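You operate a simulated robot arm through the tools that you are given. There is no shell and no other tool. Be economical: measure what you need, move in short steps, check, and stop when the job is done.

The job below is to be done with a simulated robot arm. You get a single attempt, and the scene is never put back.

TASK
Dry the wet number pad in the spot dryer for the time on the card.
Fine: hood shut, hands and what they hold out, while the lamp is on; hood open at the end.
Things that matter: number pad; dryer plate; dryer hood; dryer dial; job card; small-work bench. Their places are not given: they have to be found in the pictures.

The check looks at the end state, three seconds after you hand in, the way a careful person would. Anything else that was tipped, shoved, dropped, spilled or broken makes it a failure.

THE ROBOT
A 7-joint arm with a two-finger parallel gripper, fixed in place. Base frame: the origin is at the foot of the arm, x ahead of it, y to its left, z up. Units: mm, rad, N and s.
Its first joint turns from -1.152 to 1.152 rad. Payload 2.5 kg.
The TCP is the grasp point between the finger pads, 23 mm short of the fingertips. In the tool frame z runs along the fingers and y along their closing line. Largest opening 94 mm; finger width 38, thickness 10; the body of the gripper, 54 by 96 mm, starts 39 mm behind the TCP.
Orientation is told as [roll, pitch, yaw] about the base's x, y, z axes, in that order, counted from this pose: with the fingers straight down and closing along the base's y, the tool's x points along the base's -x, its y along +y and its z along -z.

THE INTERFACE
- The arm moves only by the tool nudge_tool. Its argument "increments" is a list of rows, each a list of 3 entries, a list of its own where there are three numbers: the shift along the tool's x, y, z in mm, then the turn, a rotation vector about the tool's x, y, z in rad, then the closure in counts, from 0 (fully open) to 255 (shut). In form: [[[dx, dy, dz], [rx, ry, rz], fingers], ...]. A call has 1 to 20 rows; each row shifts and turns the commanded pose from where the row before left it, along the tool's axes as they then stand. A row lasts 0.2 s, in which the tool goes at most 50 mm and 0.15 rad; a call with a longer step from one row to the next is refused whole, and so is a gripper value outside its range. A pose out of reach is approached as far as the arm can. The call stops where the force on the tool passes 50 N (or 10 N more than at its start, if that is more) or the arm is blocked; 0.2 s more then pass. Each finger travels about 108 mm/s and halts on what it meets, pressing with about 26 N; the grip force reading is that of the motor and also rises with nothing between the fingers. The clock runs only during rows and for 0.2 s after the last one: add rows that do not move to give the fingers time. The reply holds the time, the measured pose of the TCP, the force on the tool along the base axes, the opening and the grip force, in the units named above and with some noise.
- Cameras (640 x 400 px; columns grow to the right, rows downward): "scene" is fixed at [126.6, -412.7, 543.2]; the picture's right is [0.77, -0.64, 0.00], its down [-0.36, -0.44, -0.82] and it looks along [0.53, 0.63, -0.57] (base axes); focal length 214 px, centre (320, 200). "wrist" rides on the gripper at [-39, 0, -44] in the tool frame; the picture's right is [0.00, -1.00, 0.00], its down [0.97, 0.00, -0.24] and it looks along [0.24, 0.00, 0.97] (tool axes); focal length 218 px, centre (320, 200).
- get_image(camera): a new picture of that camera. No time passes.
- measure_at(camera, pixels): for up to 12 pixels [column, row] of the newest picture of that camera ("zoom" is the newest enlarged one), the place [x, y, z] in the base frame of the surface seen there, good to about 3 mm. No time passes.
- enlarge(camera, box): a new picture of the part [left, top, right, bottom] of that camera's present view, enlarged. No time passes.
- sign_off(): hands the job in; it is judged then, once.

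Work in short steps. Measure before you move; look again where a grasp or a placing could have gone wrong, and mend it. You have 80 turns and 54 pictures in all, those below and enlarged ones among them. Open the gripper and draw the arm clear of the work before you hand the job in, unless the task says otherwise; then end with one line.

The tools are called after "Call:" as name(argument=value, ...) on one line, values as JSON. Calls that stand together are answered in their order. nudge_tool: Moves the arm, as the interface text tells. Its arguments: {"type":"object","properties":{"increments":{"type":"array"}},"required":["increments"]} The other tools are called the same way: get_image (camera) takes a picture; measure_at (camera, pixels) gives the place of the surface under pixels of a picture; enlarge (camera, box) takes an enlarged picture of a part of a camera's view; sign_off () hands the job in.

At the start:

```text
time_s: 0.0
eef_pos: [324.4, -14.9, 408.9]
tool_rot: [0.001, 0.001, 0.002]
wrist_force: [0.0, -0.9, 0.7]
finger_gap: 94.0
grip_force: 0.0
```

scene: 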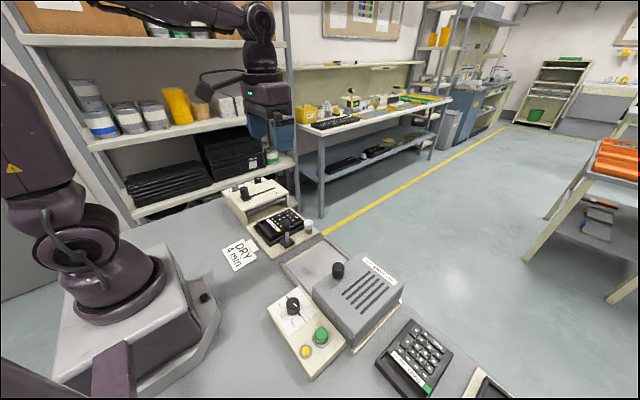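
wrist: 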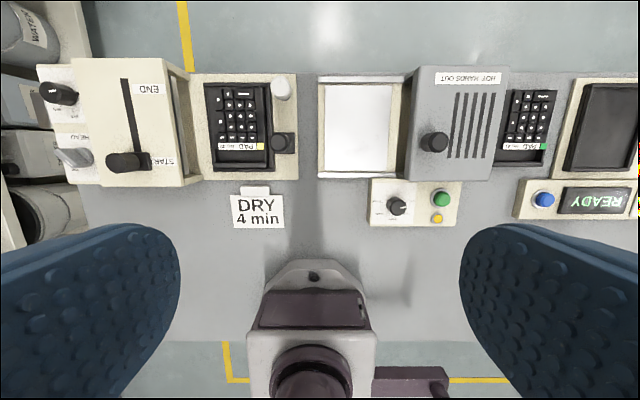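

I see two pads (wrist around [238,120] and [527,115]), a card at [258,208] and the dryer at [360,120]-[455,120]. I'll enlarge the parts to see details.

Call:
enlarge(camera="wrist", box=[30, 50, 310, 240])

Call:
enlarge(camera="wrist", box=[310, 50, 640, 240])

Call:
enlarge(camera="scene", box=[210, 170, 510, 400])

Call:
measure_at(camera="wrist", pixels=[[238, 100], [205, 85], [270, 85], [208, 170], [270, 170], [283, 143], [280, 88], [360, 120], [435, 140], [397, 206], [441, 198], [437, 218]])

```text
2.11 times, centred on (170, 145) of wrist
```

zoom: 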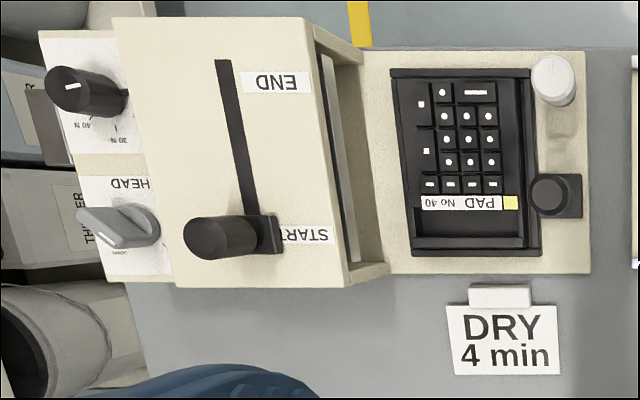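

```text
1.94 times, centred on (475, 145) of wrist
```

zoom: 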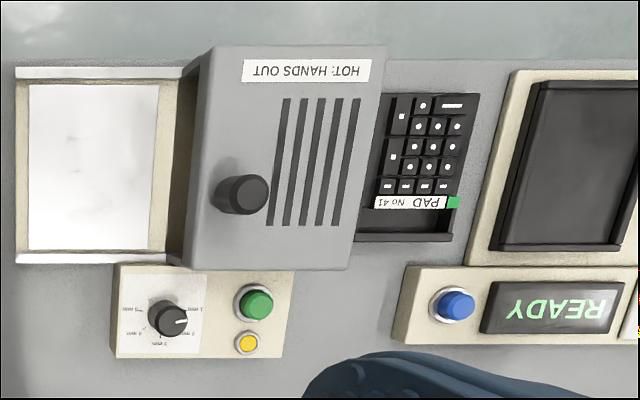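

```text
1.74 times, centred on (360, 285) of scene
```

zoom: 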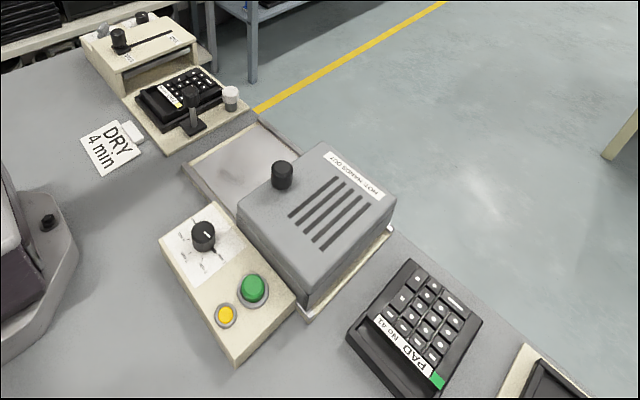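

```text
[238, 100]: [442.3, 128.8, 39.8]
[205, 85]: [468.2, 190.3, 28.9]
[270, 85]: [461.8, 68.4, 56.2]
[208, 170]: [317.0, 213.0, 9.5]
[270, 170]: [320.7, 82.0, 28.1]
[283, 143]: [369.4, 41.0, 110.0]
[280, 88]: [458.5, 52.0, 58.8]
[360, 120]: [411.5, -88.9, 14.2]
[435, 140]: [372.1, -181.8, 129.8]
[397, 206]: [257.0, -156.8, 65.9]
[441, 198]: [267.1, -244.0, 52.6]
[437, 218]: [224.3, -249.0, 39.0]
```

Two pads: No 40 (yellow tag, in a fixture) and No 41 (green tag, loose). I'll look closely for wetness and read the dial.

Call:
enlarge(camera="wrist", box=[190, 65, 305, 190])

Call:
enlarge(camera="wrist", box=[485, 75, 585, 185])

Call:
enlarge(camera="scene", box=[220, 170, 340, 275])

Call:
enlarge(camera="scene", box=[260, 280, 350, 380])

Call:
enlarge(camera="scene", box=[370, 310, 510, 400])

```text
3.20 times, centred on (248, 128) of wrist
```

zoom: 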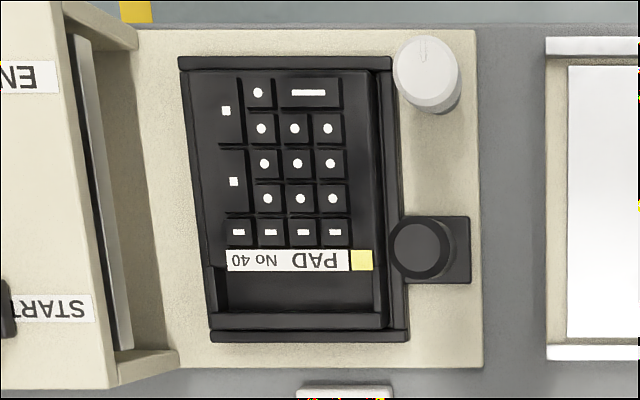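

```text
3.64 times, centred on (535, 130) of wrist
```

zoom: 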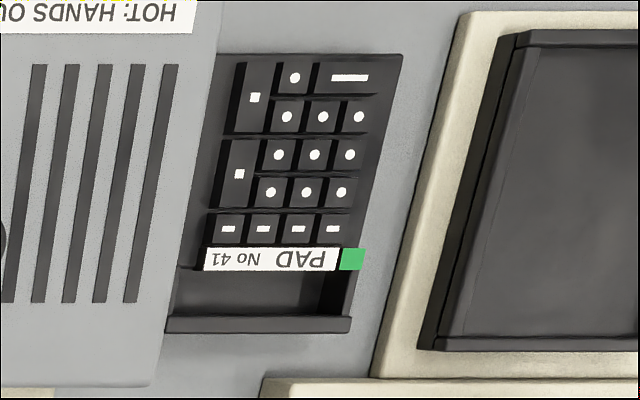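

```text
3.81 times, centred on (280, 222) of scene
```

zoom: 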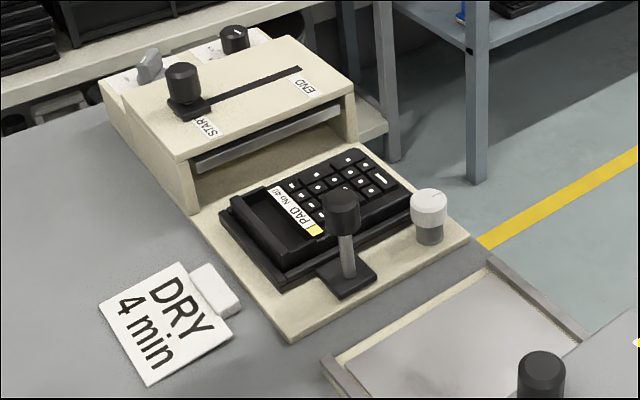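

```text
4.00 times, centred on (305, 330) of scene
```

zoom: 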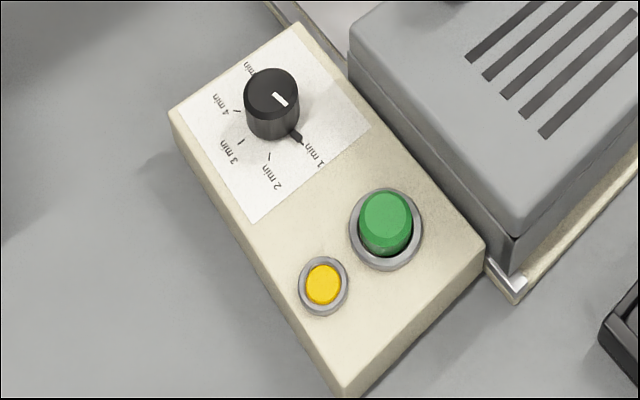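

```text
4.44 times, centred on (440, 355) of scene
```

zoom: 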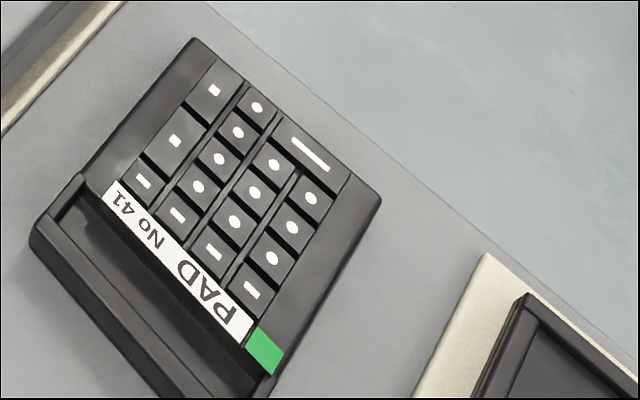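

Neither looks obviously wet from afar. I'll bring the wrist camera over pad 40 for a closer look (TCP to about 400,130,260).

Call:
nudge_tool(increments=[[[-18, 36, 0], [0, 0, 0], 0], [[-18, 36, 30], [0, 0, 0], 0], [[-18, 36, 30], [0, 0, 0], 0], [[-18, 36, 30], [0, 0, 0], 0], [[0, 0, 40], [0, 0, 0], 0], [[0, 0, 20], [0, 0, 0], 0], [[0, 0, 0], [0, 0, 0], 0]])

Call:
get_image(camera="wrist")

```text
refused: row 2 steps farther than a row can; nothing moved
```

```text
43 pictures are left
```

wrist: 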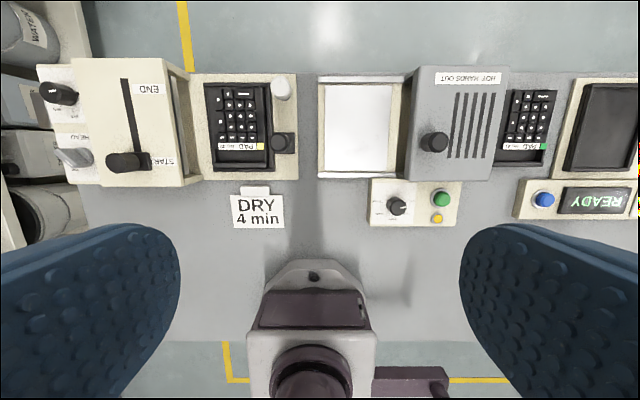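

The second row was too long (over 50 mm), so nothing moved. Resend in smaller steps.

Call:
nudge_tool(increments=[[[-14, 28, 28], [0, 0, 0], 0], [[-14, 28, 28], [0, 0, 0], 0], [[-14, 28, 28], [0, 0, 0], 0], [[-14, 28, 28], [0, 0, 0], 0], [[-14, 28, 28], [0, 0, 0], 0], [[0, 0, 0], [0, 0, 0], 0]])

Call:
get_image(camera="wrist")

```text
time_s: 1.4
eef_pos: [394.7, 126.9, 270.7]
tool_rot: [-0.001, 0.001, -0.001]
wrist_force: [0.0, 0.0, -0.1]
finger_gap: 94.0
grip_force: 0.1
```

```text
42 pictures are left
```

wrist: 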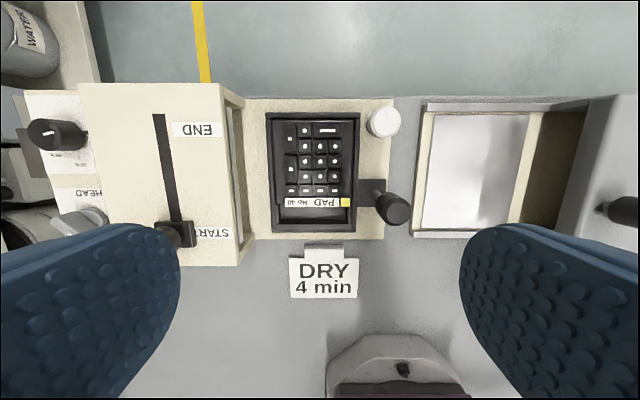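

Now closer; I'll enlarge the pad and measure the fixture.

Call:
enlarge(camera="wrist", box=[230, 90, 430, 250])

Call:
measure_at(camera="wrist", pixels=[[275, 125], [354, 122], [285, 215], [345, 213], [266, 115], [358, 115], [274, 230], [361, 228], [395, 208], [383, 121], [372, 185], [420, 260]])

```text
2.50 times, centred on (330, 170) of wrist
```

zoom: 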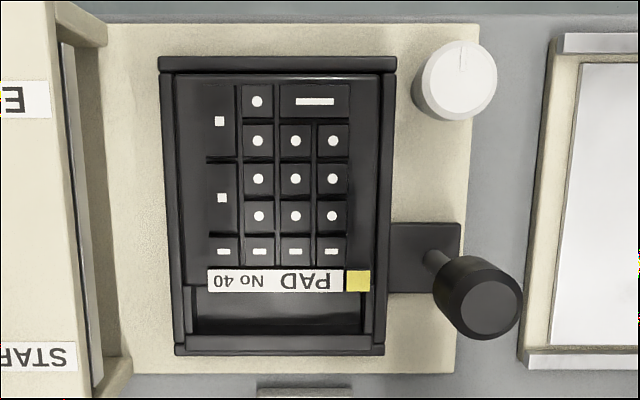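

```text
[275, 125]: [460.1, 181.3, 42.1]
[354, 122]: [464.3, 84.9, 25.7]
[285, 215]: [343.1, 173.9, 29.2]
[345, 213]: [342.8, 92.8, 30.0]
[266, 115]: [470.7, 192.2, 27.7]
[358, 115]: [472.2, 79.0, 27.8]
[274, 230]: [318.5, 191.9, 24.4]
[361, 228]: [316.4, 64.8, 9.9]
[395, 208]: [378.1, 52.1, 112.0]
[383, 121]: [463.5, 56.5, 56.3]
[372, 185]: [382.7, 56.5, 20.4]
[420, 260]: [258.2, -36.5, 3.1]
```

Pad 40 is seated in the nest of the left machine; now see pad 41 and the dryer from closer (TCP to about 394,-200,300).

Call:
nudge_tool(increments=[[[0, -48, 0], [0, 0, 0], 0], [[0, -48, 0], [0, 0, 0], 0], [[0, -48, 0], [0, 0, 0], 0], [[0, -48, 0], [0, 0, 0], 0], [[0, -48, 0], [0, 0, 0], 0], [[0, -48, 0], [0, 0, 0], 0], [[0, -48, 0], [0, 0, 0], 0], [[0, 0, 0], [0, 0, 0], 0]])

Call:
get_image(camera="wrist")

```text
time_s: 3.2
eef_pos: [397.9, -207.9, 269.7]
tool_rot: [0.0, -0.001, 0.001]
wrist_force: [0.4, 0.1, -0.2]
finger_gap: 94.2
grip_force: 0.0
```

```text
40 pictures are left
```

wrist: 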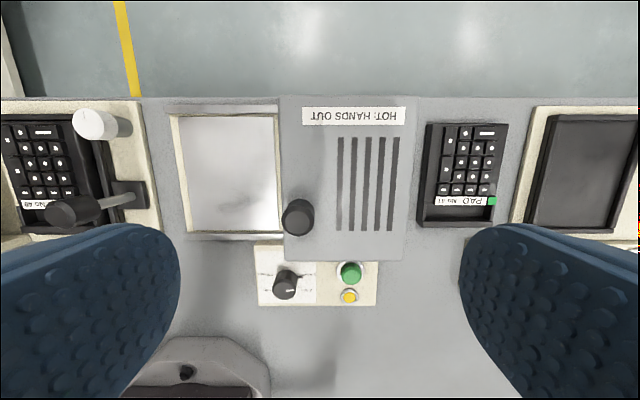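

Call:
enlarge(camera="wrist", box=[400, 100, 640, 250])

Call:
enlarge(camera="wrist", box=[240, 235, 400, 320])

Call:
measure_at(camera="wrist", pixels=[[175, 120], [278, 120], [185, 232], [275, 232], [230, 105], [225, 170], [298, 215], [280, 285], [350, 270], [348, 297], [405, 260], [265, 300]])

```text
2.67 times, centred on (520, 175) of wrist
```

zoom: 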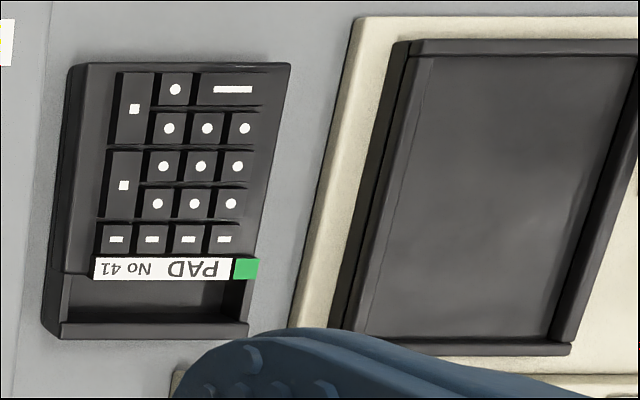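

```text
4.00 times, centred on (320, 278) of wrist
```

zoom: 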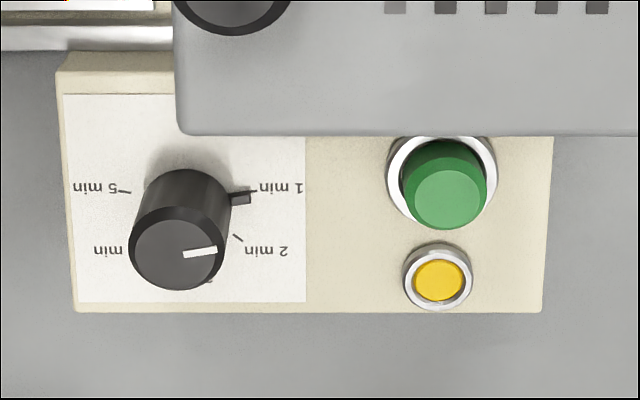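

```text
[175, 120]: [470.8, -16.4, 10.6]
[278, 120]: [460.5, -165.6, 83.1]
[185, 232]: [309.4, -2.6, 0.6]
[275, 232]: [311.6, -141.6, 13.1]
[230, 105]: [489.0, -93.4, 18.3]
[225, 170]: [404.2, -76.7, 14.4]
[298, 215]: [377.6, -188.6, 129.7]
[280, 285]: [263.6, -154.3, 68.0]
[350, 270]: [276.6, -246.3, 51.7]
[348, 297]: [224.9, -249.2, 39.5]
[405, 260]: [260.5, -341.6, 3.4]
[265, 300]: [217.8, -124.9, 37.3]
```

Dial sits at 1 min (needs 4). Pad 40 keys look darker/glossier than 41's matte grey, and it sits in the coating machine by the card; go nearer to pad 40 to confirm and to find the grasp geometry.

Call:
nudge_tool(increments=[[[0, 48, 0], [0, 0, 0], 0], [[0, 48, 0], [0, 0, 0], 0], [[0, 48, 0], [0, 0, 0], 0], [[0, 48, 0], [0, 0, 0], 0], [[0, 48, 0], [0, 0, 0], 0], [[0, 48, 0], [0, 0, 0], 0], [[10, 40, 20], [0, 0, 0], 0], [[10, 0, 40], [0, 0, 0], 0], [[10, 0, 30], [0, 0, 0], 0], [[0, 0, 0], [0, 0, 0], 0]])

Call:
get_image(camera="wrist")

```text
time_s: 5.4
eef_pos: [365.1, 117.8, 179.5]
tool_rot: [0.001, 0.001, 0.001]
wrist_force: [0.5, 0.4, 0.7]
finger_gap: 94.1
grip_force: 0.1
```

```text
37 pictures are left
```

wrist: 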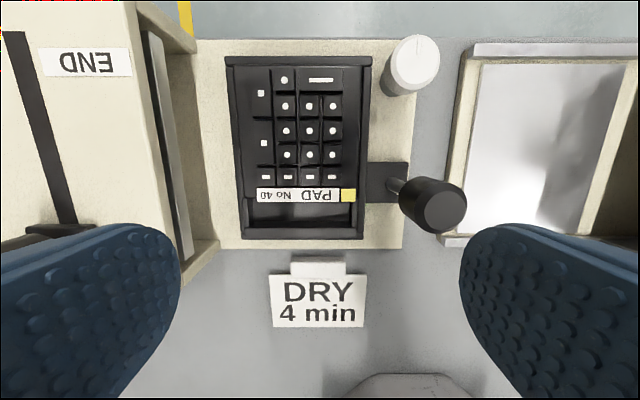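

Call:
enlarge(camera="wrist", box=[210, 40, 470, 250])

Call:
measure_at(camera="wrist", pixels=[[300, 235], [300, 225], [300, 213], [300, 195], [244, 180], [237, 150], [252, 150], [350, 150], [357, 150], [363, 150], [244, 215], [357, 215]])

Call:
measure_at(camera="wrist", pixels=[[300, 62], [300, 70], [300, 231], [300, 238], [300, 205], [262, 213], [340, 213], [233, 100], [240, 100], [245, 120], [360, 100], [366, 100]])

```text
1.90 times, centred on (340, 145) of wrist
```

zoom: 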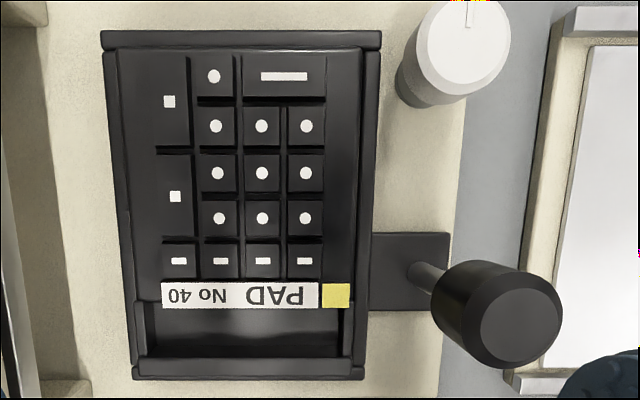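

```text
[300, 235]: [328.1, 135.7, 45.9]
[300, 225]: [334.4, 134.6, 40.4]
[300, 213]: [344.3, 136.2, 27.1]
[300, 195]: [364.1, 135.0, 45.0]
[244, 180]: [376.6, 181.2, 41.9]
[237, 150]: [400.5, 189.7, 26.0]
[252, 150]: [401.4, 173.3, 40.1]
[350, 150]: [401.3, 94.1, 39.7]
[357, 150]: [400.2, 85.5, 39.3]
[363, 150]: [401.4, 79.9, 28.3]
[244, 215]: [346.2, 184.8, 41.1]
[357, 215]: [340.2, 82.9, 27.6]
```

```text
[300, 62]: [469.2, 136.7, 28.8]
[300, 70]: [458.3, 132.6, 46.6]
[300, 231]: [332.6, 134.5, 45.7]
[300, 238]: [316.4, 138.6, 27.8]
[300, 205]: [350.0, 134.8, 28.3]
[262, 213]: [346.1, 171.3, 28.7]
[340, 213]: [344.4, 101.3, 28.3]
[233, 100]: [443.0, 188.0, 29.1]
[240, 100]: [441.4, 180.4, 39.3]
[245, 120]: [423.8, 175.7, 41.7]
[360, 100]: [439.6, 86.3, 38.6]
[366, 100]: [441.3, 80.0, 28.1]
```

Pad 40: outline x≈322–463, y≈84–184 (too wide to span), with a grip pocket x≈338–358 (floor z≈28) behind a front lip x≈323–336, top z≈46. I'll turn the tool 90° to pinch the lip, from above at (329,134).

Call:
nudge_tool(increments=[[[36, 16, 0], [0, 0, 0], 60], [[0, 0, 0], [0, 0, -0.1428], 120], [[0, 0, 0], [0, 0, -0.1428], 184], [[0, 0, 0], [0, 0, -0.1428], 184], [[0, 0, 0], [0, 0, -0.1428], 184], [[0, 0, 0], [0, 0, -0.1428], 184], [[0, 0, 0], [0, 0, -0.1428], 184], [[0, 0, 0], [0, 0, -0.1428], 184], [[0, 0, 0], [0, 0, -0.1428], 184], [[0, 0, 0], [0, 0, -0.1428], 184], [[0, 0, 0], [0, 0, -0.1428], 184], [[0, 0, 0], [0, 0, -0.1428], 184], [[0, 0, 0], [0, 0, 0], 184]])

Call:
get_image(camera="wrist")

```text
time_s: 8.2
eef_pos: [329.5, 133.9, 178.9]
tool_rot: [-0.001, 0.0, 1.572]
wrist_force: [-0.9, 0.5, 0.3]
finger_gap: 26.1
grip_force: 0.1
```

```text
35 pictures are left
```

wrist: 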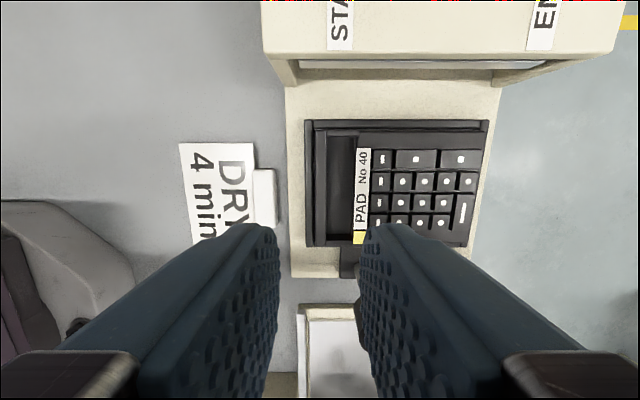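

Aligned, opening 26. Descend to TCP z≈76 first and check the finger alignment with the lip.

Call:
nudge_tool(increments=[[[0, 0, 40], [0, 0, 0], 184], [[0, 0, 40], [0, 0, 0], 184], [[0, 0, 23], [0, 0, 0], 184], [[0, 0, 0], [0, 0, 0], 184]])

Call:
get_image(camera="wrist")

Call:
enlarge(camera="scene", box=[210, 150, 350, 270])

```text
time_s: 9.2
eef_pos: [329.9, 134.0, 76.8]
tool_rot: [0.0, 0.001, 1.572]
wrist_force: [0.6, -0.2, 0.4]
finger_gap: 25.9
grip_force: 0.1
```

```text
34 pictures are left
```

wrist: 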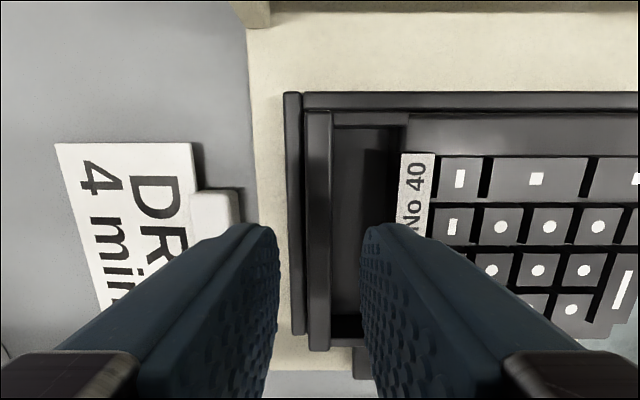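

```text
3.33 times, centred on (280, 210) of scene
```

zoom: 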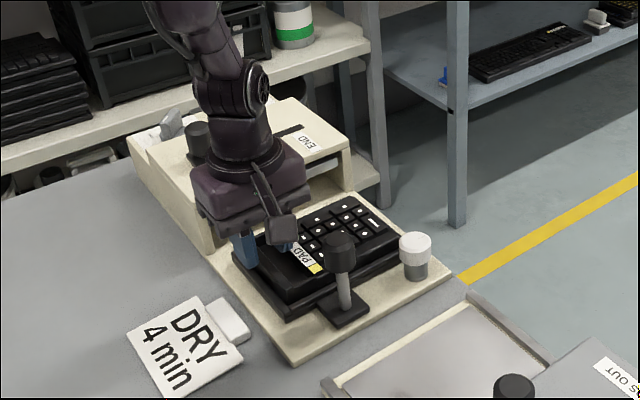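

Outer finger is outside the lip and inner finger is above the pocket. Descend 22 mm and close.

Call:
nudge_tool(increments=[[[0, 0, 12], [0, 0, 0], 184], [[0, 0, 10], [0, 0, 0], 184], [[0, 0, 0], [0, 0, 0], 255], [[0, 0, 0], [0, 0, 0], 255], [[0, 0, 0], [0, 0, 0], 255]])

```text
time_s: 10.4
eef_pos: [331.3, 134.6, 54.3]
tool_rot: [0.001, 0.0, 1.572]
wrist_force: [-1.6, 0.6, 4.3]
finger_gap: 9.5
grip_force: 25.4
```

The lip is gripped (gap 9.5 mm, 25 N). Lift slowly a little and watch the force for any clamp.

Call:
nudge_tool(increments=[[[0, 0, -3], [0, 0, 0], 255], [[0, 0, -4], [0, 0, 0], 255], [[0, 0, -5], [0, 0, 0], 255], [[0, 0, 0], [0, 0, 0], 255]])

Call:
get_image(camera="wrist")

Call:
enlarge(camera="scene", box=[210, 150, 350, 270])

```text
time_s: 11.4
eef_pos: [330.9, 134.5, 67.2]
tool_rot: [-0.002, 0.0, 1.572]
wrist_force: [-0.5, -0.1, -1.6]
finger_gap: 9.4
grip_force: 26.0
```

```text
32 pictures are left
```

wrist: 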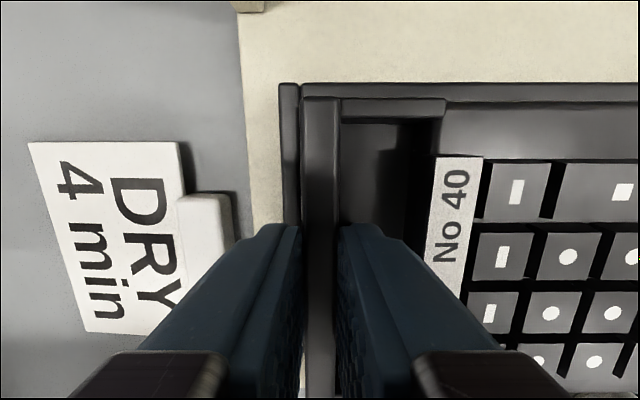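

```text
3.33 times, centred on (280, 210) of scene
```

zoom: 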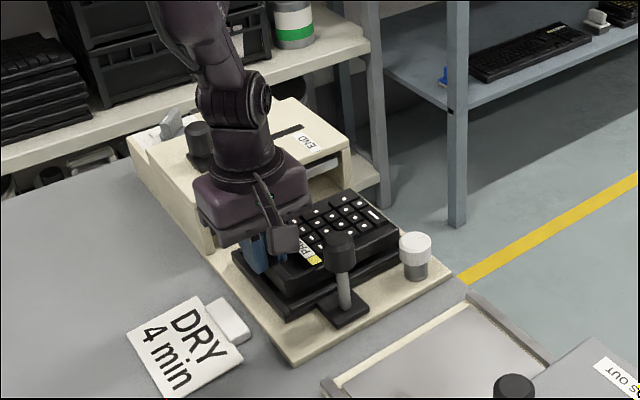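

Pad comes free and level. Lift it above the lever knob (z≈112) before going sideways.

Call:
nudge_tool(increments=[[[0, 0, -30], [0, 0, 0], 255], [[0, 0, -40], [0, 0, 0], 255], [[0, 0, -40], [0, 0, 0], 255], [[0, 0, -20], [0, 0, 0], 255], [[0, 0, 0], [0, 0, 0], 255]])

Call:
get_image(camera="scene")

Call:
measure_at(camera="scene", pixels=[[285, 263], [293, 270], [328, 240], [318, 235], [316, 300], [325, 305], [345, 345], [402, 288], [360, 255], [350, 320], [383, 385], [300, 290]])

```text
time_s: 12.6
eef_pos: [329.5, 134.6, 198.1]
tool_rot: [0.0, -0.001, 1.57]
wrist_force: [-0.4, 0.0, -0.8]
finger_gap: 0.0
grip_force: 26.3
```

```text
30 pictures are left
```

scene: 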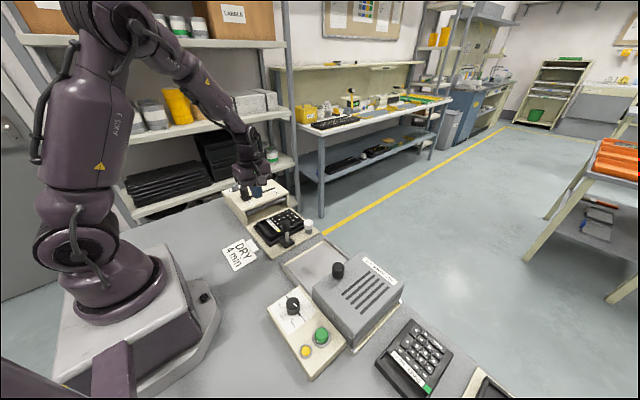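

```text
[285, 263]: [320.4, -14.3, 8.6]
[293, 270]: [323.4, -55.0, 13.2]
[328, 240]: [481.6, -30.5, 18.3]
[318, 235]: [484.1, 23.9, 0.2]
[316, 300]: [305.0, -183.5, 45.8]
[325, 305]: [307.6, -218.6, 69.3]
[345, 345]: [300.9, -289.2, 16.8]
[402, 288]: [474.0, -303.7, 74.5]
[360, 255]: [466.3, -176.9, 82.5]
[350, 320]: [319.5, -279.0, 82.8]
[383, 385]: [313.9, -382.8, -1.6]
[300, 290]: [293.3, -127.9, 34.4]
```

The pad slipped out (gap 0). It seems to be back at the nest; check its state closely.

Call:
enlarge(camera="scene", box=[220, 180, 330, 270])

Call:
get_image(camera="wrist")

Call:
measure_at(camera="wrist", pixels=[[325, 170], [345, 170], [362, 170], [400, 130], [450, 140], [470, 200], [310, 130], [312, 190]])

```text
4.44 times, centred on (275, 225) of scene
```

zoom: 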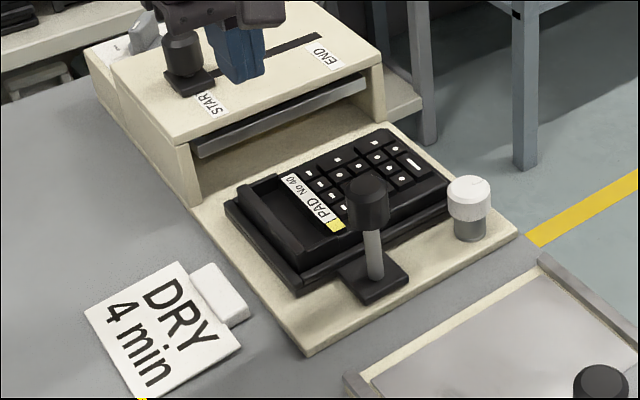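

```text
28 pictures are left
```

wrist: 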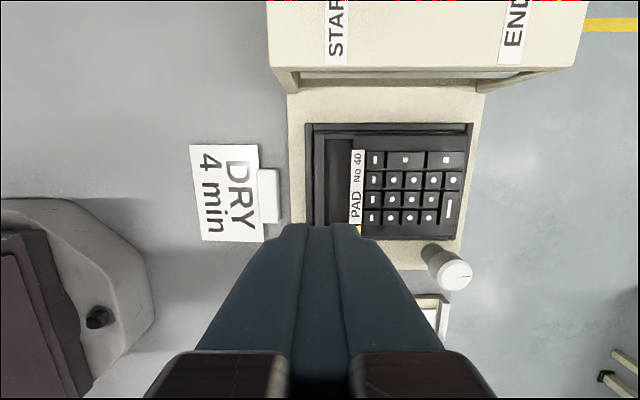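

```text
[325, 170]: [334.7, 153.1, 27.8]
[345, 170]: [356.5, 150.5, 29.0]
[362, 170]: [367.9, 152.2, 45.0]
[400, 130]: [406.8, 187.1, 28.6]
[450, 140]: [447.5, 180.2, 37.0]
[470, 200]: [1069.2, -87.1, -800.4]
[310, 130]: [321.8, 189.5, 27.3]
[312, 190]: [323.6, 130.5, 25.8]
```

It fell back in, apparently upright. Enlarge to check whether it is seated and where the lip is now.

Call:
enlarge(camera="wrist", box=[280, 110, 490, 245])

Call:
measure_at(camera="zoom", pixels=[[120, 150], [130, 150], [88, 150], [98, 150], [108, 150], [150, 100], [210, 100], [400, 70], [560, 90], [575, 90], [400, 55], [300, 380]])

```text
2.96 times, centred on (385, 178) of wrist
```

zoom: 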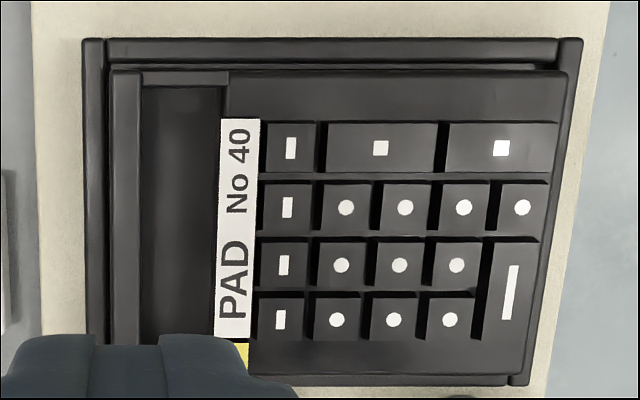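

```text
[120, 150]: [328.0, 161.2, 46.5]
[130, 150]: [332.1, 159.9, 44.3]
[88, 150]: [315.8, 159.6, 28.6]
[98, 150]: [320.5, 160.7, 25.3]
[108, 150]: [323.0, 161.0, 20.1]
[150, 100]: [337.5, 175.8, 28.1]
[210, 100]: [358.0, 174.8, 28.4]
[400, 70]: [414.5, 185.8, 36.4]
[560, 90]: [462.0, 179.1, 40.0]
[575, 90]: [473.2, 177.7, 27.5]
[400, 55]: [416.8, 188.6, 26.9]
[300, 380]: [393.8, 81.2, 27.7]
```

Pad is still seated exactly in the nest (lip x≈325–335, top z≈46). I'll regrasp slightly deeper and lift much more gently.

Call:
nudge_tool(increments=[[[0, 0, 0], [0, 0, 0], 184], [[0, 0, 30], [0, 0, 0], 184], [[0, 0, 40], [0, 0, 0], 184], [[0, 0, 40], [0, 0, 0], 184], [[0, 0, 20], [0, 0, 0], 184], [[0, 0, 10], [0, 0, 0], 184], [[0, 0, 6], [0, 0, 0], 184], [[0, 0, 0], [0, 0, 0], 184]])

```text
time_s: 14.4
eef_pos: [330.4, 133.6, 52.3]
tool_rot: [0.0, 0.001, 1.568]
wrist_force: [0.5, 1.3, 0.5]
finger_gap: 26.0
grip_force: 0.1
```

No contact yet at z 52.3; go 2 mm deeper, then close with time to settle.

Call:
nudge_tool(increments=[[[0, 0, 1], [0, 0, 0], 184], [[0, 0, 1], [0, 0, 0], 184], [[0, 0, 0], [0, 0, 0], 184]])

```text
time_s: 15.2
eef_pos: [329.4, 134.2, 50.5]
tool_rot: [-0.004, -0.002, 1.57]
wrist_force: [-5.3, -2.0, 31.0]
finger_gap: 23.8
grip_force: 0.0
```

Touching now (31 N); back off 1 mm, close, and lift gently.

Call:
nudge_tool(increments=[[[0, 0, -1.3], [0, 0, 0], 184], [[0, 0, 0], [0, 0, 0], 255], [[0, 0, 0], [0, 0, 0], 255], [[0, 0, 0], [0, 0, 0], 255], [[0, 0, -1], [0, 0, 0], 255], [[0, 0, -2], [0, 0, 0], 255], [[0, 0, -3], [0, 0, 0], 255], [[0, 0, -4], [0, 0, 0], 255], [[0, 0, -5], [0, 0, 0], 255], [[0, 0, -5], [0, 0, 0], 255], [[0, 0, -5], [0, 0, 0], 255], [[0, 0, -5], [0, 0, 0], 255], [[0, 0, -4], [0, 0, 0], 255], [[0, 0, -2], [0, 0, 0], 255], [[0, 0, 0], [0, 0, 0], 255]])

Call:
enlarge(camera="scene", box=[210, 150, 350, 270])

```text
time_s: 18.4
eef_pos: [329.7, 134.1, 85.3]
tool_rot: [0.001, 0.0, 1.569]
wrist_force: [0.0, -0.4, -2.1]
finger_gap: 9.7
grip_force: 26.0
```

```text
3.33 times, centred on (280, 210) of scene
```

zoom: 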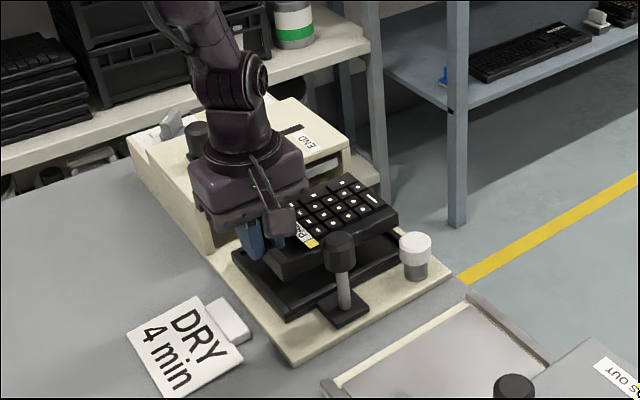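

Held level. Continue lifting gently to z≈170.

Call:
nudge_tool(increments=[[[0, 0, -2], [0, 0, 0], 255], [[0, 0, -4], [0, 0, 0], 255], [[0, 0, -6], [0, 0, 0], 255], [[0, 0, -7], [0, 0, 0], 255], [[0, 0, -8], [0, 0, 0], 255], [[0, 0, -8], [0, 0, 0], 255], [[0, 0, -8], [0, 0, 0], 255], [[0, 0, -8], [0, 0, 0], 255], [[0, 0, -8], [0, 0, 0], 255], [[0, 0, -8], [0, 0, 0], 255], [[0, 0, -7], [0, 0, 0], 255], [[0, 0, -6], [0, 0, 0], 255], [[0, 0, -4], [0, 0, 0], 255], [[0, 0, -2], [0, 0, 0], 255], [[0, 0, 0], [0, 0, 0], 255]])

Call:
enlarge(camera="scene", box=[210, 130, 370, 270])

```text
time_s: 21.6
eef_pos: [329.9, 133.0, 172.0]
tool_rot: [0.0, -0.001, 1.572]
wrist_force: [-0.7, 0.4, -1.3]
finger_gap: 9.3
grip_force: 26.1
```

```text
2.86 times, centred on (290, 200) of scene
```

zoom: 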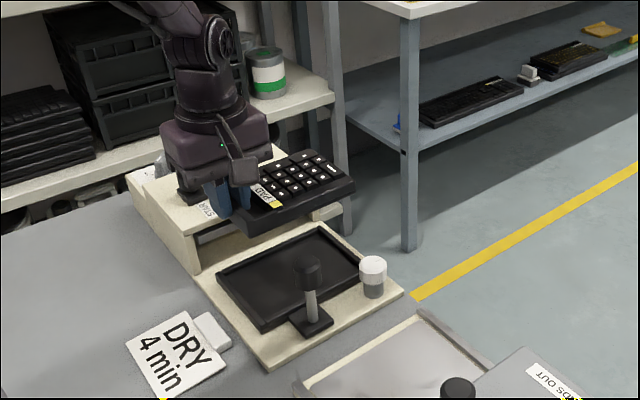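

Pad is clear of the lever. Carry it toward -y gently, ~217 mm to over the plate centre (y≈-84).

Call:
nudge_tool(increments=[[[3, 0, 0], [0, 0, 0], 255], [[7, 0, 0], [0, 0, 0], 255], [[11, 0, 0], [0, 0, 0], 255], [[14, 0, 0], [0, 0, 0], 255], [[14, 0, 0], [0, 0, 0], 255], [[14, 0, 0], [0, 0, 0], 255], [[14, 0, 0], [0, 0, 0], 255], [[14, 0, 0], [0, 0, 0], 255], [[14, 0, 0], [0, 0, 0], 255], [[14, 0, 0], [0, 0, 0], 255], [[14, 0, 0], [0, 0, 0], 255], [[14, 0, 0], [0, 0, 0], 255], [[14, 0, 0], [0, 0, 0], 255], [[14, 0, 0], [0, 0, 0], 255], [[14, 0, 0], [0, 0, 0], 255], [[11, 0, 0], [0, 0, 0], 255], [[7, 0, 0], [0, 0, 0], 255], [[6, 0, 0], [0, 0, 0], 255], [[4, 0, 0], [0, 0, 0], 255], [[0, 0, 0], [0, 0, 0], 255]])

Call:
enlarge(camera="scene", box=[220, 160, 420, 320])

Call:
get_image(camera="wrist")

```text
time_s: 25.8
eef_pos: [331.6, -84.6, 172.2]
tool_rot: [0.001, 0.0, 1.569]
wrist_force: [0.2, -0.2, -1.5]
finger_gap: 9.5
grip_force: 25.9
```

```text
2.50 times, centred on (320, 240) of scene
```

zoom: 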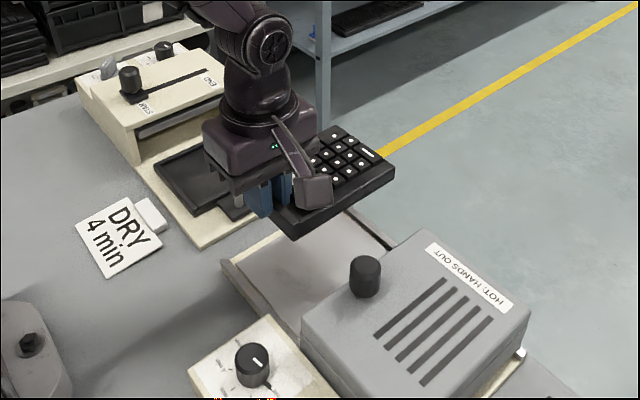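

```text
23 pictures are left
```

wrist: 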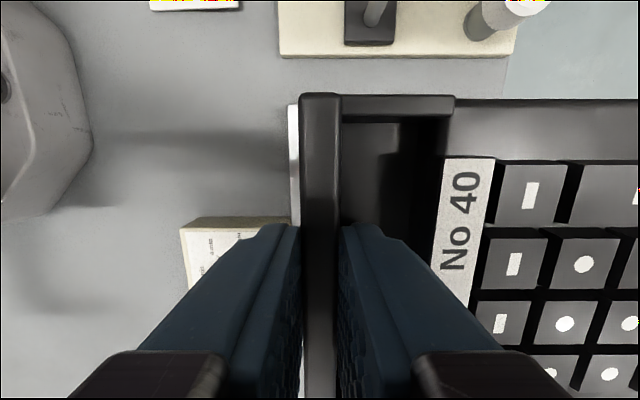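

Pad is over the plate, level. Lower gently to z≈62 and check.

Call:
nudge_tool(increments=[[[0, 0, 2], [0, 0, 0], 255], [[0, 0, 4], [0, 0, 0], 255], [[0, 0, 6], [0, 0, 0], 255], [[0, 0, 8], [0, 0, 0], 255], [[0, 0, 8], [0, 0, 0], 255], [[0, 0, 8], [0, 0, 0], 255], [[0, 0, 8], [0, 0, 0], 255], [[0, 0, 8], [0, 0, 0], 255], [[0, 0, 8], [0, 0, 0], 255], [[0, 0, 8], [0, 0, 0], 255], [[0, 0, 8], [0, 0, 0], 255], [[0, 0, 8], [0, 0, 0], 255], [[0, 0, 8], [0, 0, 0], 255], [[0, 0, 6], [0, 0, 0], 255], [[0, 0, 4], [0, 0, 0], 255], [[0, 0, 4], [0, 0, 0], 255], [[0, 0, 2], [0, 0, 0], 255], [[0, 0, 2], [0, 0, 0], 255], [[0, 0, 0], [0, 0, 0], 255]])

Call:
enlarge(camera="scene", box=[240, 190, 400, 320])

Call:
get_image(camera="wrist")

```text
time_s: 29.8
eef_pos: [329.8, -83.1, 62.2]
tool_rot: [0.002, -0.001, 1.571]
wrist_force: [0.3, 0.5, -0.9]
finger_gap: 9.6
grip_force: 26.3
```

```text
3.08 times, centred on (320, 255) of scene
```

zoom: 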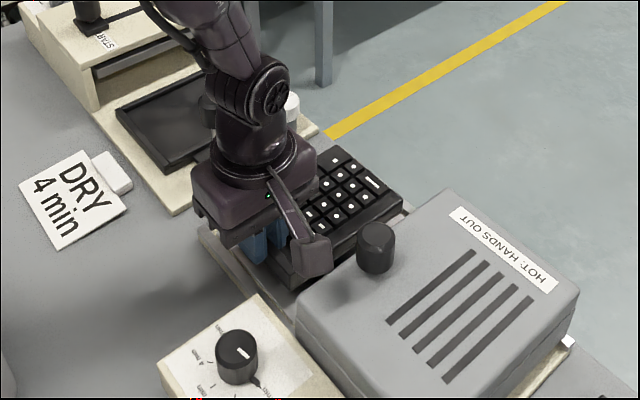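

```text
21 pictures are left
```

wrist: 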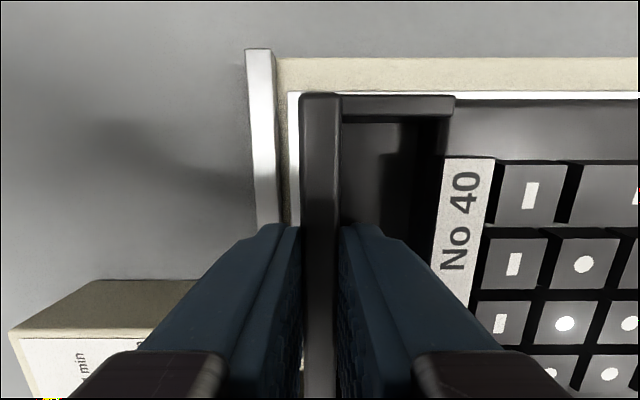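

Nearly down. Check pad edge against plate edges by measuring before setting down.

Call:
measure_at(camera="wrist", pixels=[[293, 150], [293, 95], [400, 94], [400, 78], [282, 150], [262, 150], [320, 98], [400, 103], [310, 180]])

```text
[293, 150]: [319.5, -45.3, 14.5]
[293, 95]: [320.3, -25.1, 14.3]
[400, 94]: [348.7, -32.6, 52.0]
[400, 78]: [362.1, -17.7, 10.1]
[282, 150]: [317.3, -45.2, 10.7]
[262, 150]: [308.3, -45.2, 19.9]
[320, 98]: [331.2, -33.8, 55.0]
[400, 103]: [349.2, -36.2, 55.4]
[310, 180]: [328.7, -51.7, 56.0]
```

Pad fits within the plate (plate edge x 319, y −24; pad x≈325, y −33). Lower in small steps until contact.

Call:
nudge_tool(increments=[[[0, 0, 2], [0, 0, 0], 255], [[0, 0, 2], [0, 0, 0], 255], [[0, 0, 2], [0, 0, 0], 255], [[0, 0, 2], [0, 0, 0], 255], [[0, 0, 2], [0, 0, 0], 255], [[0, 0, 0], [0, 0, 0], 255]])

```text
time_s: 31.2
eef_pos: [329.8, -83.0, 51.5]
tool_rot: [0.001, -0.001, 1.571]
wrist_force: [0.2, 0.2, -0.9]
finger_gap: 9.5
grip_force: 25.6
```

Call:
nudge_tool(increments=[[[0, 0, 1], [0, 0, 0], 255], [[0, 0, 1], [0, 0, 0], 255], [[0, 0, 1], [0, 0, 0], 255], [[0, 0, 0], [0, 0, 0], 255]])

```text
time_s: 32.2
eef_pos: [328.7, -83.1, 47.8]
tool_rot: [0.0, 0.0, 1.571]
wrist_force: [-0.6, -0.4, -2.1]
finger_gap: 9.4
grip_force: 26.0
```

Still free at z≈48; continue 1 mm at a time.

Call:
nudge_tool(increments=[[[0, 0, 1], [0, 0, 0], 255], [[0, 0, 1], [0, 0, 0], 255], [[0, 0, 0], [0, 0, 0], 255]])

```text
time_s: 33.0
eef_pos: [329.6, -83.8, 47.1]
tool_rot: [0.0, 0.001, 1.57]
wrist_force: [0.3, 0.1, -1.9]
finger_gap: 9.4
grip_force: 26.0
```

Call:
nudge_tool(increments=[[[0, 0, 1], [0, 0, 0], 255], [[0, 0, 1], [0, 0, 0], 255], [[0, 0, 0], [0, 0, 0], 255]])

Call:
enlarge(camera="wrist", box=[230, 40, 500, 240])

Call:
measure_at(camera="zoom", pixels=[[215, 140], [390, 140], [155, 180], [300, 200]])

```text
time_s: 33.8
eef_pos: [330.0, -84.7, 43.6]
tool_rot: [-0.001, 0.001, 1.569]
wrist_force: [-3.3, 1.3, 12.4]
finger_gap: 9.5
grip_force: 26.2
```

```text
2.00 times, centred on (365, 140) of wrist
```

zoom: 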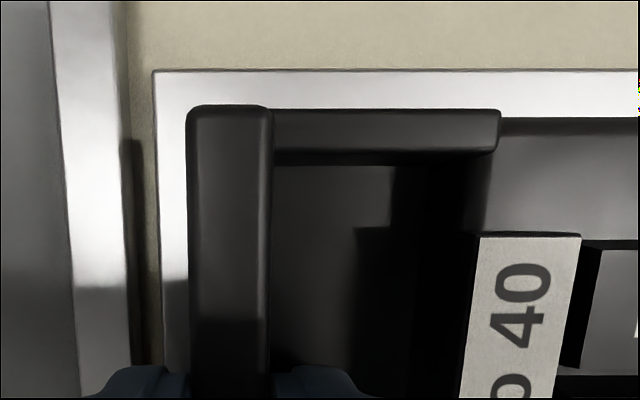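

```text
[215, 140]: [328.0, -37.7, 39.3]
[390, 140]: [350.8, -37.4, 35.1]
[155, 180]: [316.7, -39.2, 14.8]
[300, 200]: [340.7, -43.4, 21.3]
```

Contact (12 N): pad is on the plate. Release slightly and rise.

Call:
nudge_tool(increments=[[[0, 0, -1], [0, 0, 0], 230], [[0, 0, 0], [0, 0, 0], 205], [[0, 0, 0], [0, 0, 0], 195], [[0, 0, 0], [0, 0, 0], 195], [[0, 0, -5], [0, 0, 0], 195], [[0, 0, -15], [0, 0, 0], 195], [[0, 0, -40], [0, 0, 0], 195], [[0, 0, -45], [0, 0, 0], 195], [[0, 0, -45], [0, 0, 0], 195], [[0, 0, 0], [0, 0, 0], 195]])

Call:
get_image(camera="wrist")

Call:
get_image(camera="scene")

Call:
measure_at(camera="scene", pixels=[[338, 268], [333, 270], [344, 270], [338, 278], [321, 333], [306, 351], [293, 306], [316, 283], [316, 290], [345, 325]])

```text
time_s: 36.0
eef_pos: [331.3, -81.8, 193.5]
tool_rot: [-0.001, 0.0, 1.57]
wrist_force: [-0.7, -0.6, 0.6]
finger_gap: 22.0
grip_force: 0.1
```

```text
19 pictures are left
```

wrist: 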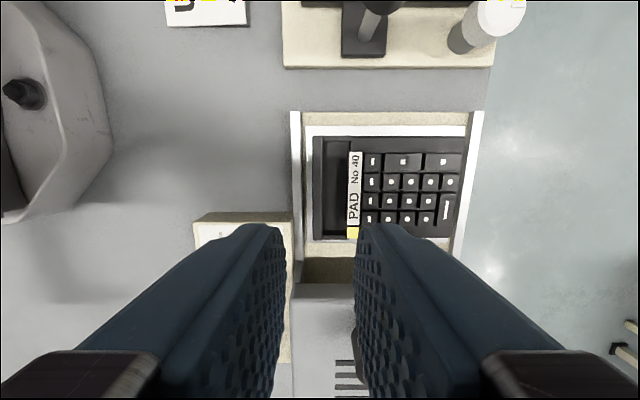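

```text
18 pictures are left
```

scene: 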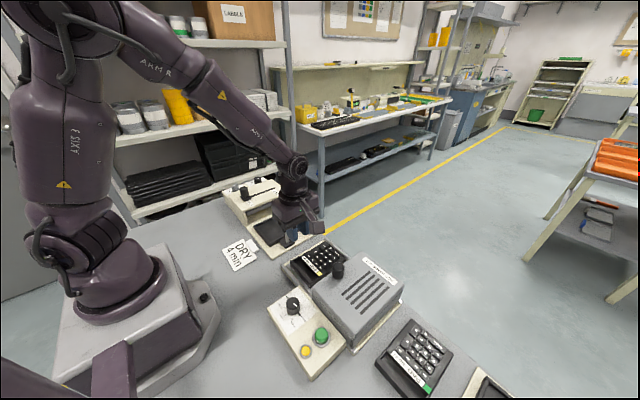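

```text
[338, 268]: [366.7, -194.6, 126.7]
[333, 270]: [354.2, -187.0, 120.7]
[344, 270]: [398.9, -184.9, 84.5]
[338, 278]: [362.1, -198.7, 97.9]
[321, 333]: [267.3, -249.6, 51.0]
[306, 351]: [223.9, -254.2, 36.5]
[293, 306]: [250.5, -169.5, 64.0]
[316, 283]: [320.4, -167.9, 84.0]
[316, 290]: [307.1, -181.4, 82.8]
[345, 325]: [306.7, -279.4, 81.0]
```

Pad rests well on the plate. Now go over the dial (≈262,−157) and look down at it.

Call:
nudge_tool(increments=[[[25, 23, 0], [0, 0, 0], 140], [[25, 23, 0], [0, 0, 0], 140], [[25, 23, 0], [0, 0, 0], 140], [[0, 0, 30], [0, 0, 0], 140], [[0, 0, 0], [0, 0, 0], 140]])

Call:
get_image(camera="wrist")

```text
time_s: 37.2
eef_pos: [260.0, -158.6, 165.0]
tool_rot: [0.001, 0.001, 1.567]
wrist_force: [-0.1, 0.4, 0.4]
finger_gap: 42.5
grip_force: 0.1
```

```text
17 pictures are left
```

wrist: 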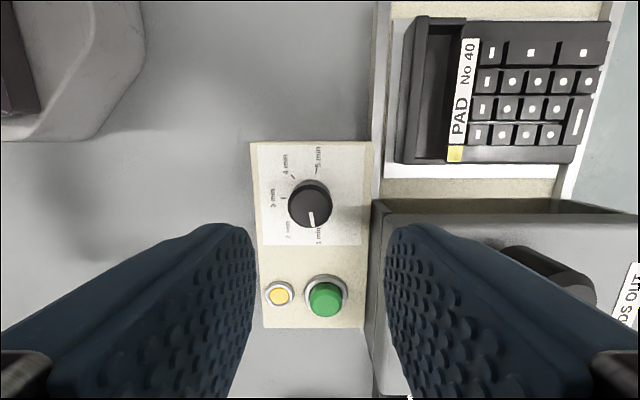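

Call:
enlarge(camera="wrist", box=[245, 135, 385, 255])

Call:
measure_at(camera="zoom", pixels=[[200, 290], [260, 230], [385, 290], [295, 390], [295, 330], [225, 200], [165, 285], [330, 160], [330, 420], [575, 350], [300, 290]])

```text
3.33 times, centred on (315, 195) of wrist
```

zoom: 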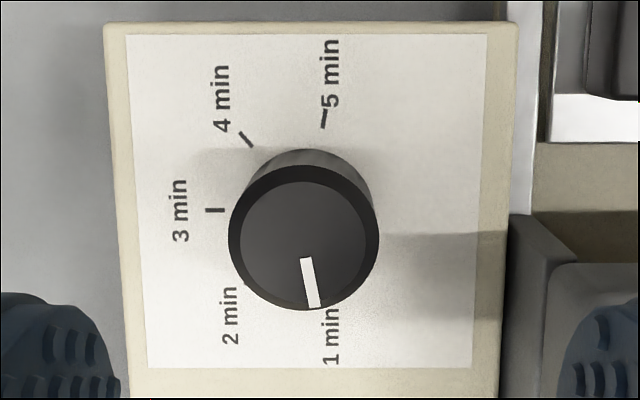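

```text
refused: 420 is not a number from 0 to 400
```

Call:
measure_at(camera="zoom", pixels=[[305, 238], [245, 238], [365, 238], [305, 180], [305, 295], [215, 210], [245, 140], [323, 118], [555, 300], [430, 300], [312, 300]])

```text
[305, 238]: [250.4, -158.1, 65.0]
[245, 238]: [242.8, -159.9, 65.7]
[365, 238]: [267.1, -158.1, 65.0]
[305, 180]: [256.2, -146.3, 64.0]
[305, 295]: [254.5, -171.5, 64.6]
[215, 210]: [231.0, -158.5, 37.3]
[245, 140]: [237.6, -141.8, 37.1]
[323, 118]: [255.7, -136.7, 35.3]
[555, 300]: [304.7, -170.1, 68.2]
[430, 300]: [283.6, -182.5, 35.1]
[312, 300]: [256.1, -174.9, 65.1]
```

Ticks lie about a centre ≈(253,−158.5) spaced ~50° (4 min is 50° past 3 min toward +y); knob Ø≈29, top z≈65. Descend over it with gap 42 to TCP z≈72.

Call:
nudge_tool(increments=[[[0, 7, 0], [0, 0, 0], 140], [[0, 0, 30], [0, 0, 0], 140], [[0, 0, 30], [0, 0, 0], 140], [[0, 0, 20], [0, 0, 0], 140], [[0, 0, 13], [0, 0, 0], 140], [[0, 0, 0], [0, 0, 0], 140]])

Call:
get_image(camera="wrist")

```text
time_s: 38.6
eef_pos: [253.9, -157.5, 71.7]
tool_rot: [0.001, 0.0, 1.571]
wrist_force: [0.2, 0.4, 0.1]
finger_gap: 42.2
grip_force: 0.0
```

```text
15 pictures are left
```

wrist: 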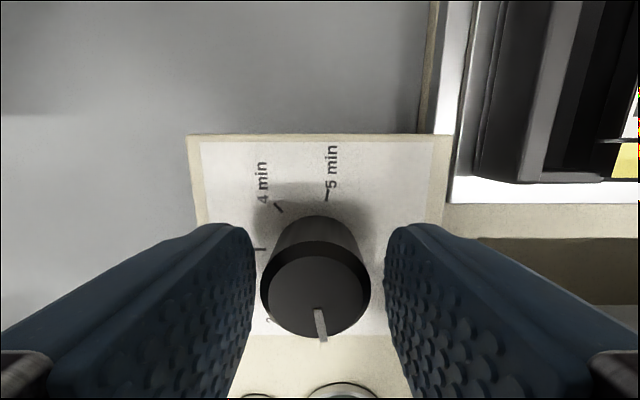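

Knob is centred between the fingers (columns 260–370). Close and turn +2.618 rad about tool z (clockwise from above, 1→4).

Call:
nudge_tool(increments=[[[0, 0, 0], [0, 0, 0], 255], [[0, 0, 0], [0, 0, 0], 255], [[0, 0, 0], [0, 0, 0.1309], 255], [[0, 0, 0], [0, 0, 0.1309], 255], [[0, 0, 0], [0, 0, 0.1309], 255], [[0, 0, 0], [0, 0, 0.1309], 255], [[0, 0, 0], [0, 0, 0.1309], 255], [[0, 0, 0], [0, 0, 0.1309], 255], [[0, 0, 0], [0, 0, 0.1309], 255], [[0, 0, 0], [0, 0, 0.1309], 255], [[0, 0, 0], [0, 0, 0.1309], 255], [[0, 0, 0], [0, 0, 0.1309], 255], [[0, 0, 0], [0, 0, 0], 255]])

```text
time_s: 41.4
eef_pos: [255.2, -160.3, 73.7]
tool_rot: [-0.003, -0.002, 0.256]
wrist_force: [9.9, -22.9, -35.1]
finger_gap: 31.5
grip_force: 45.3
```

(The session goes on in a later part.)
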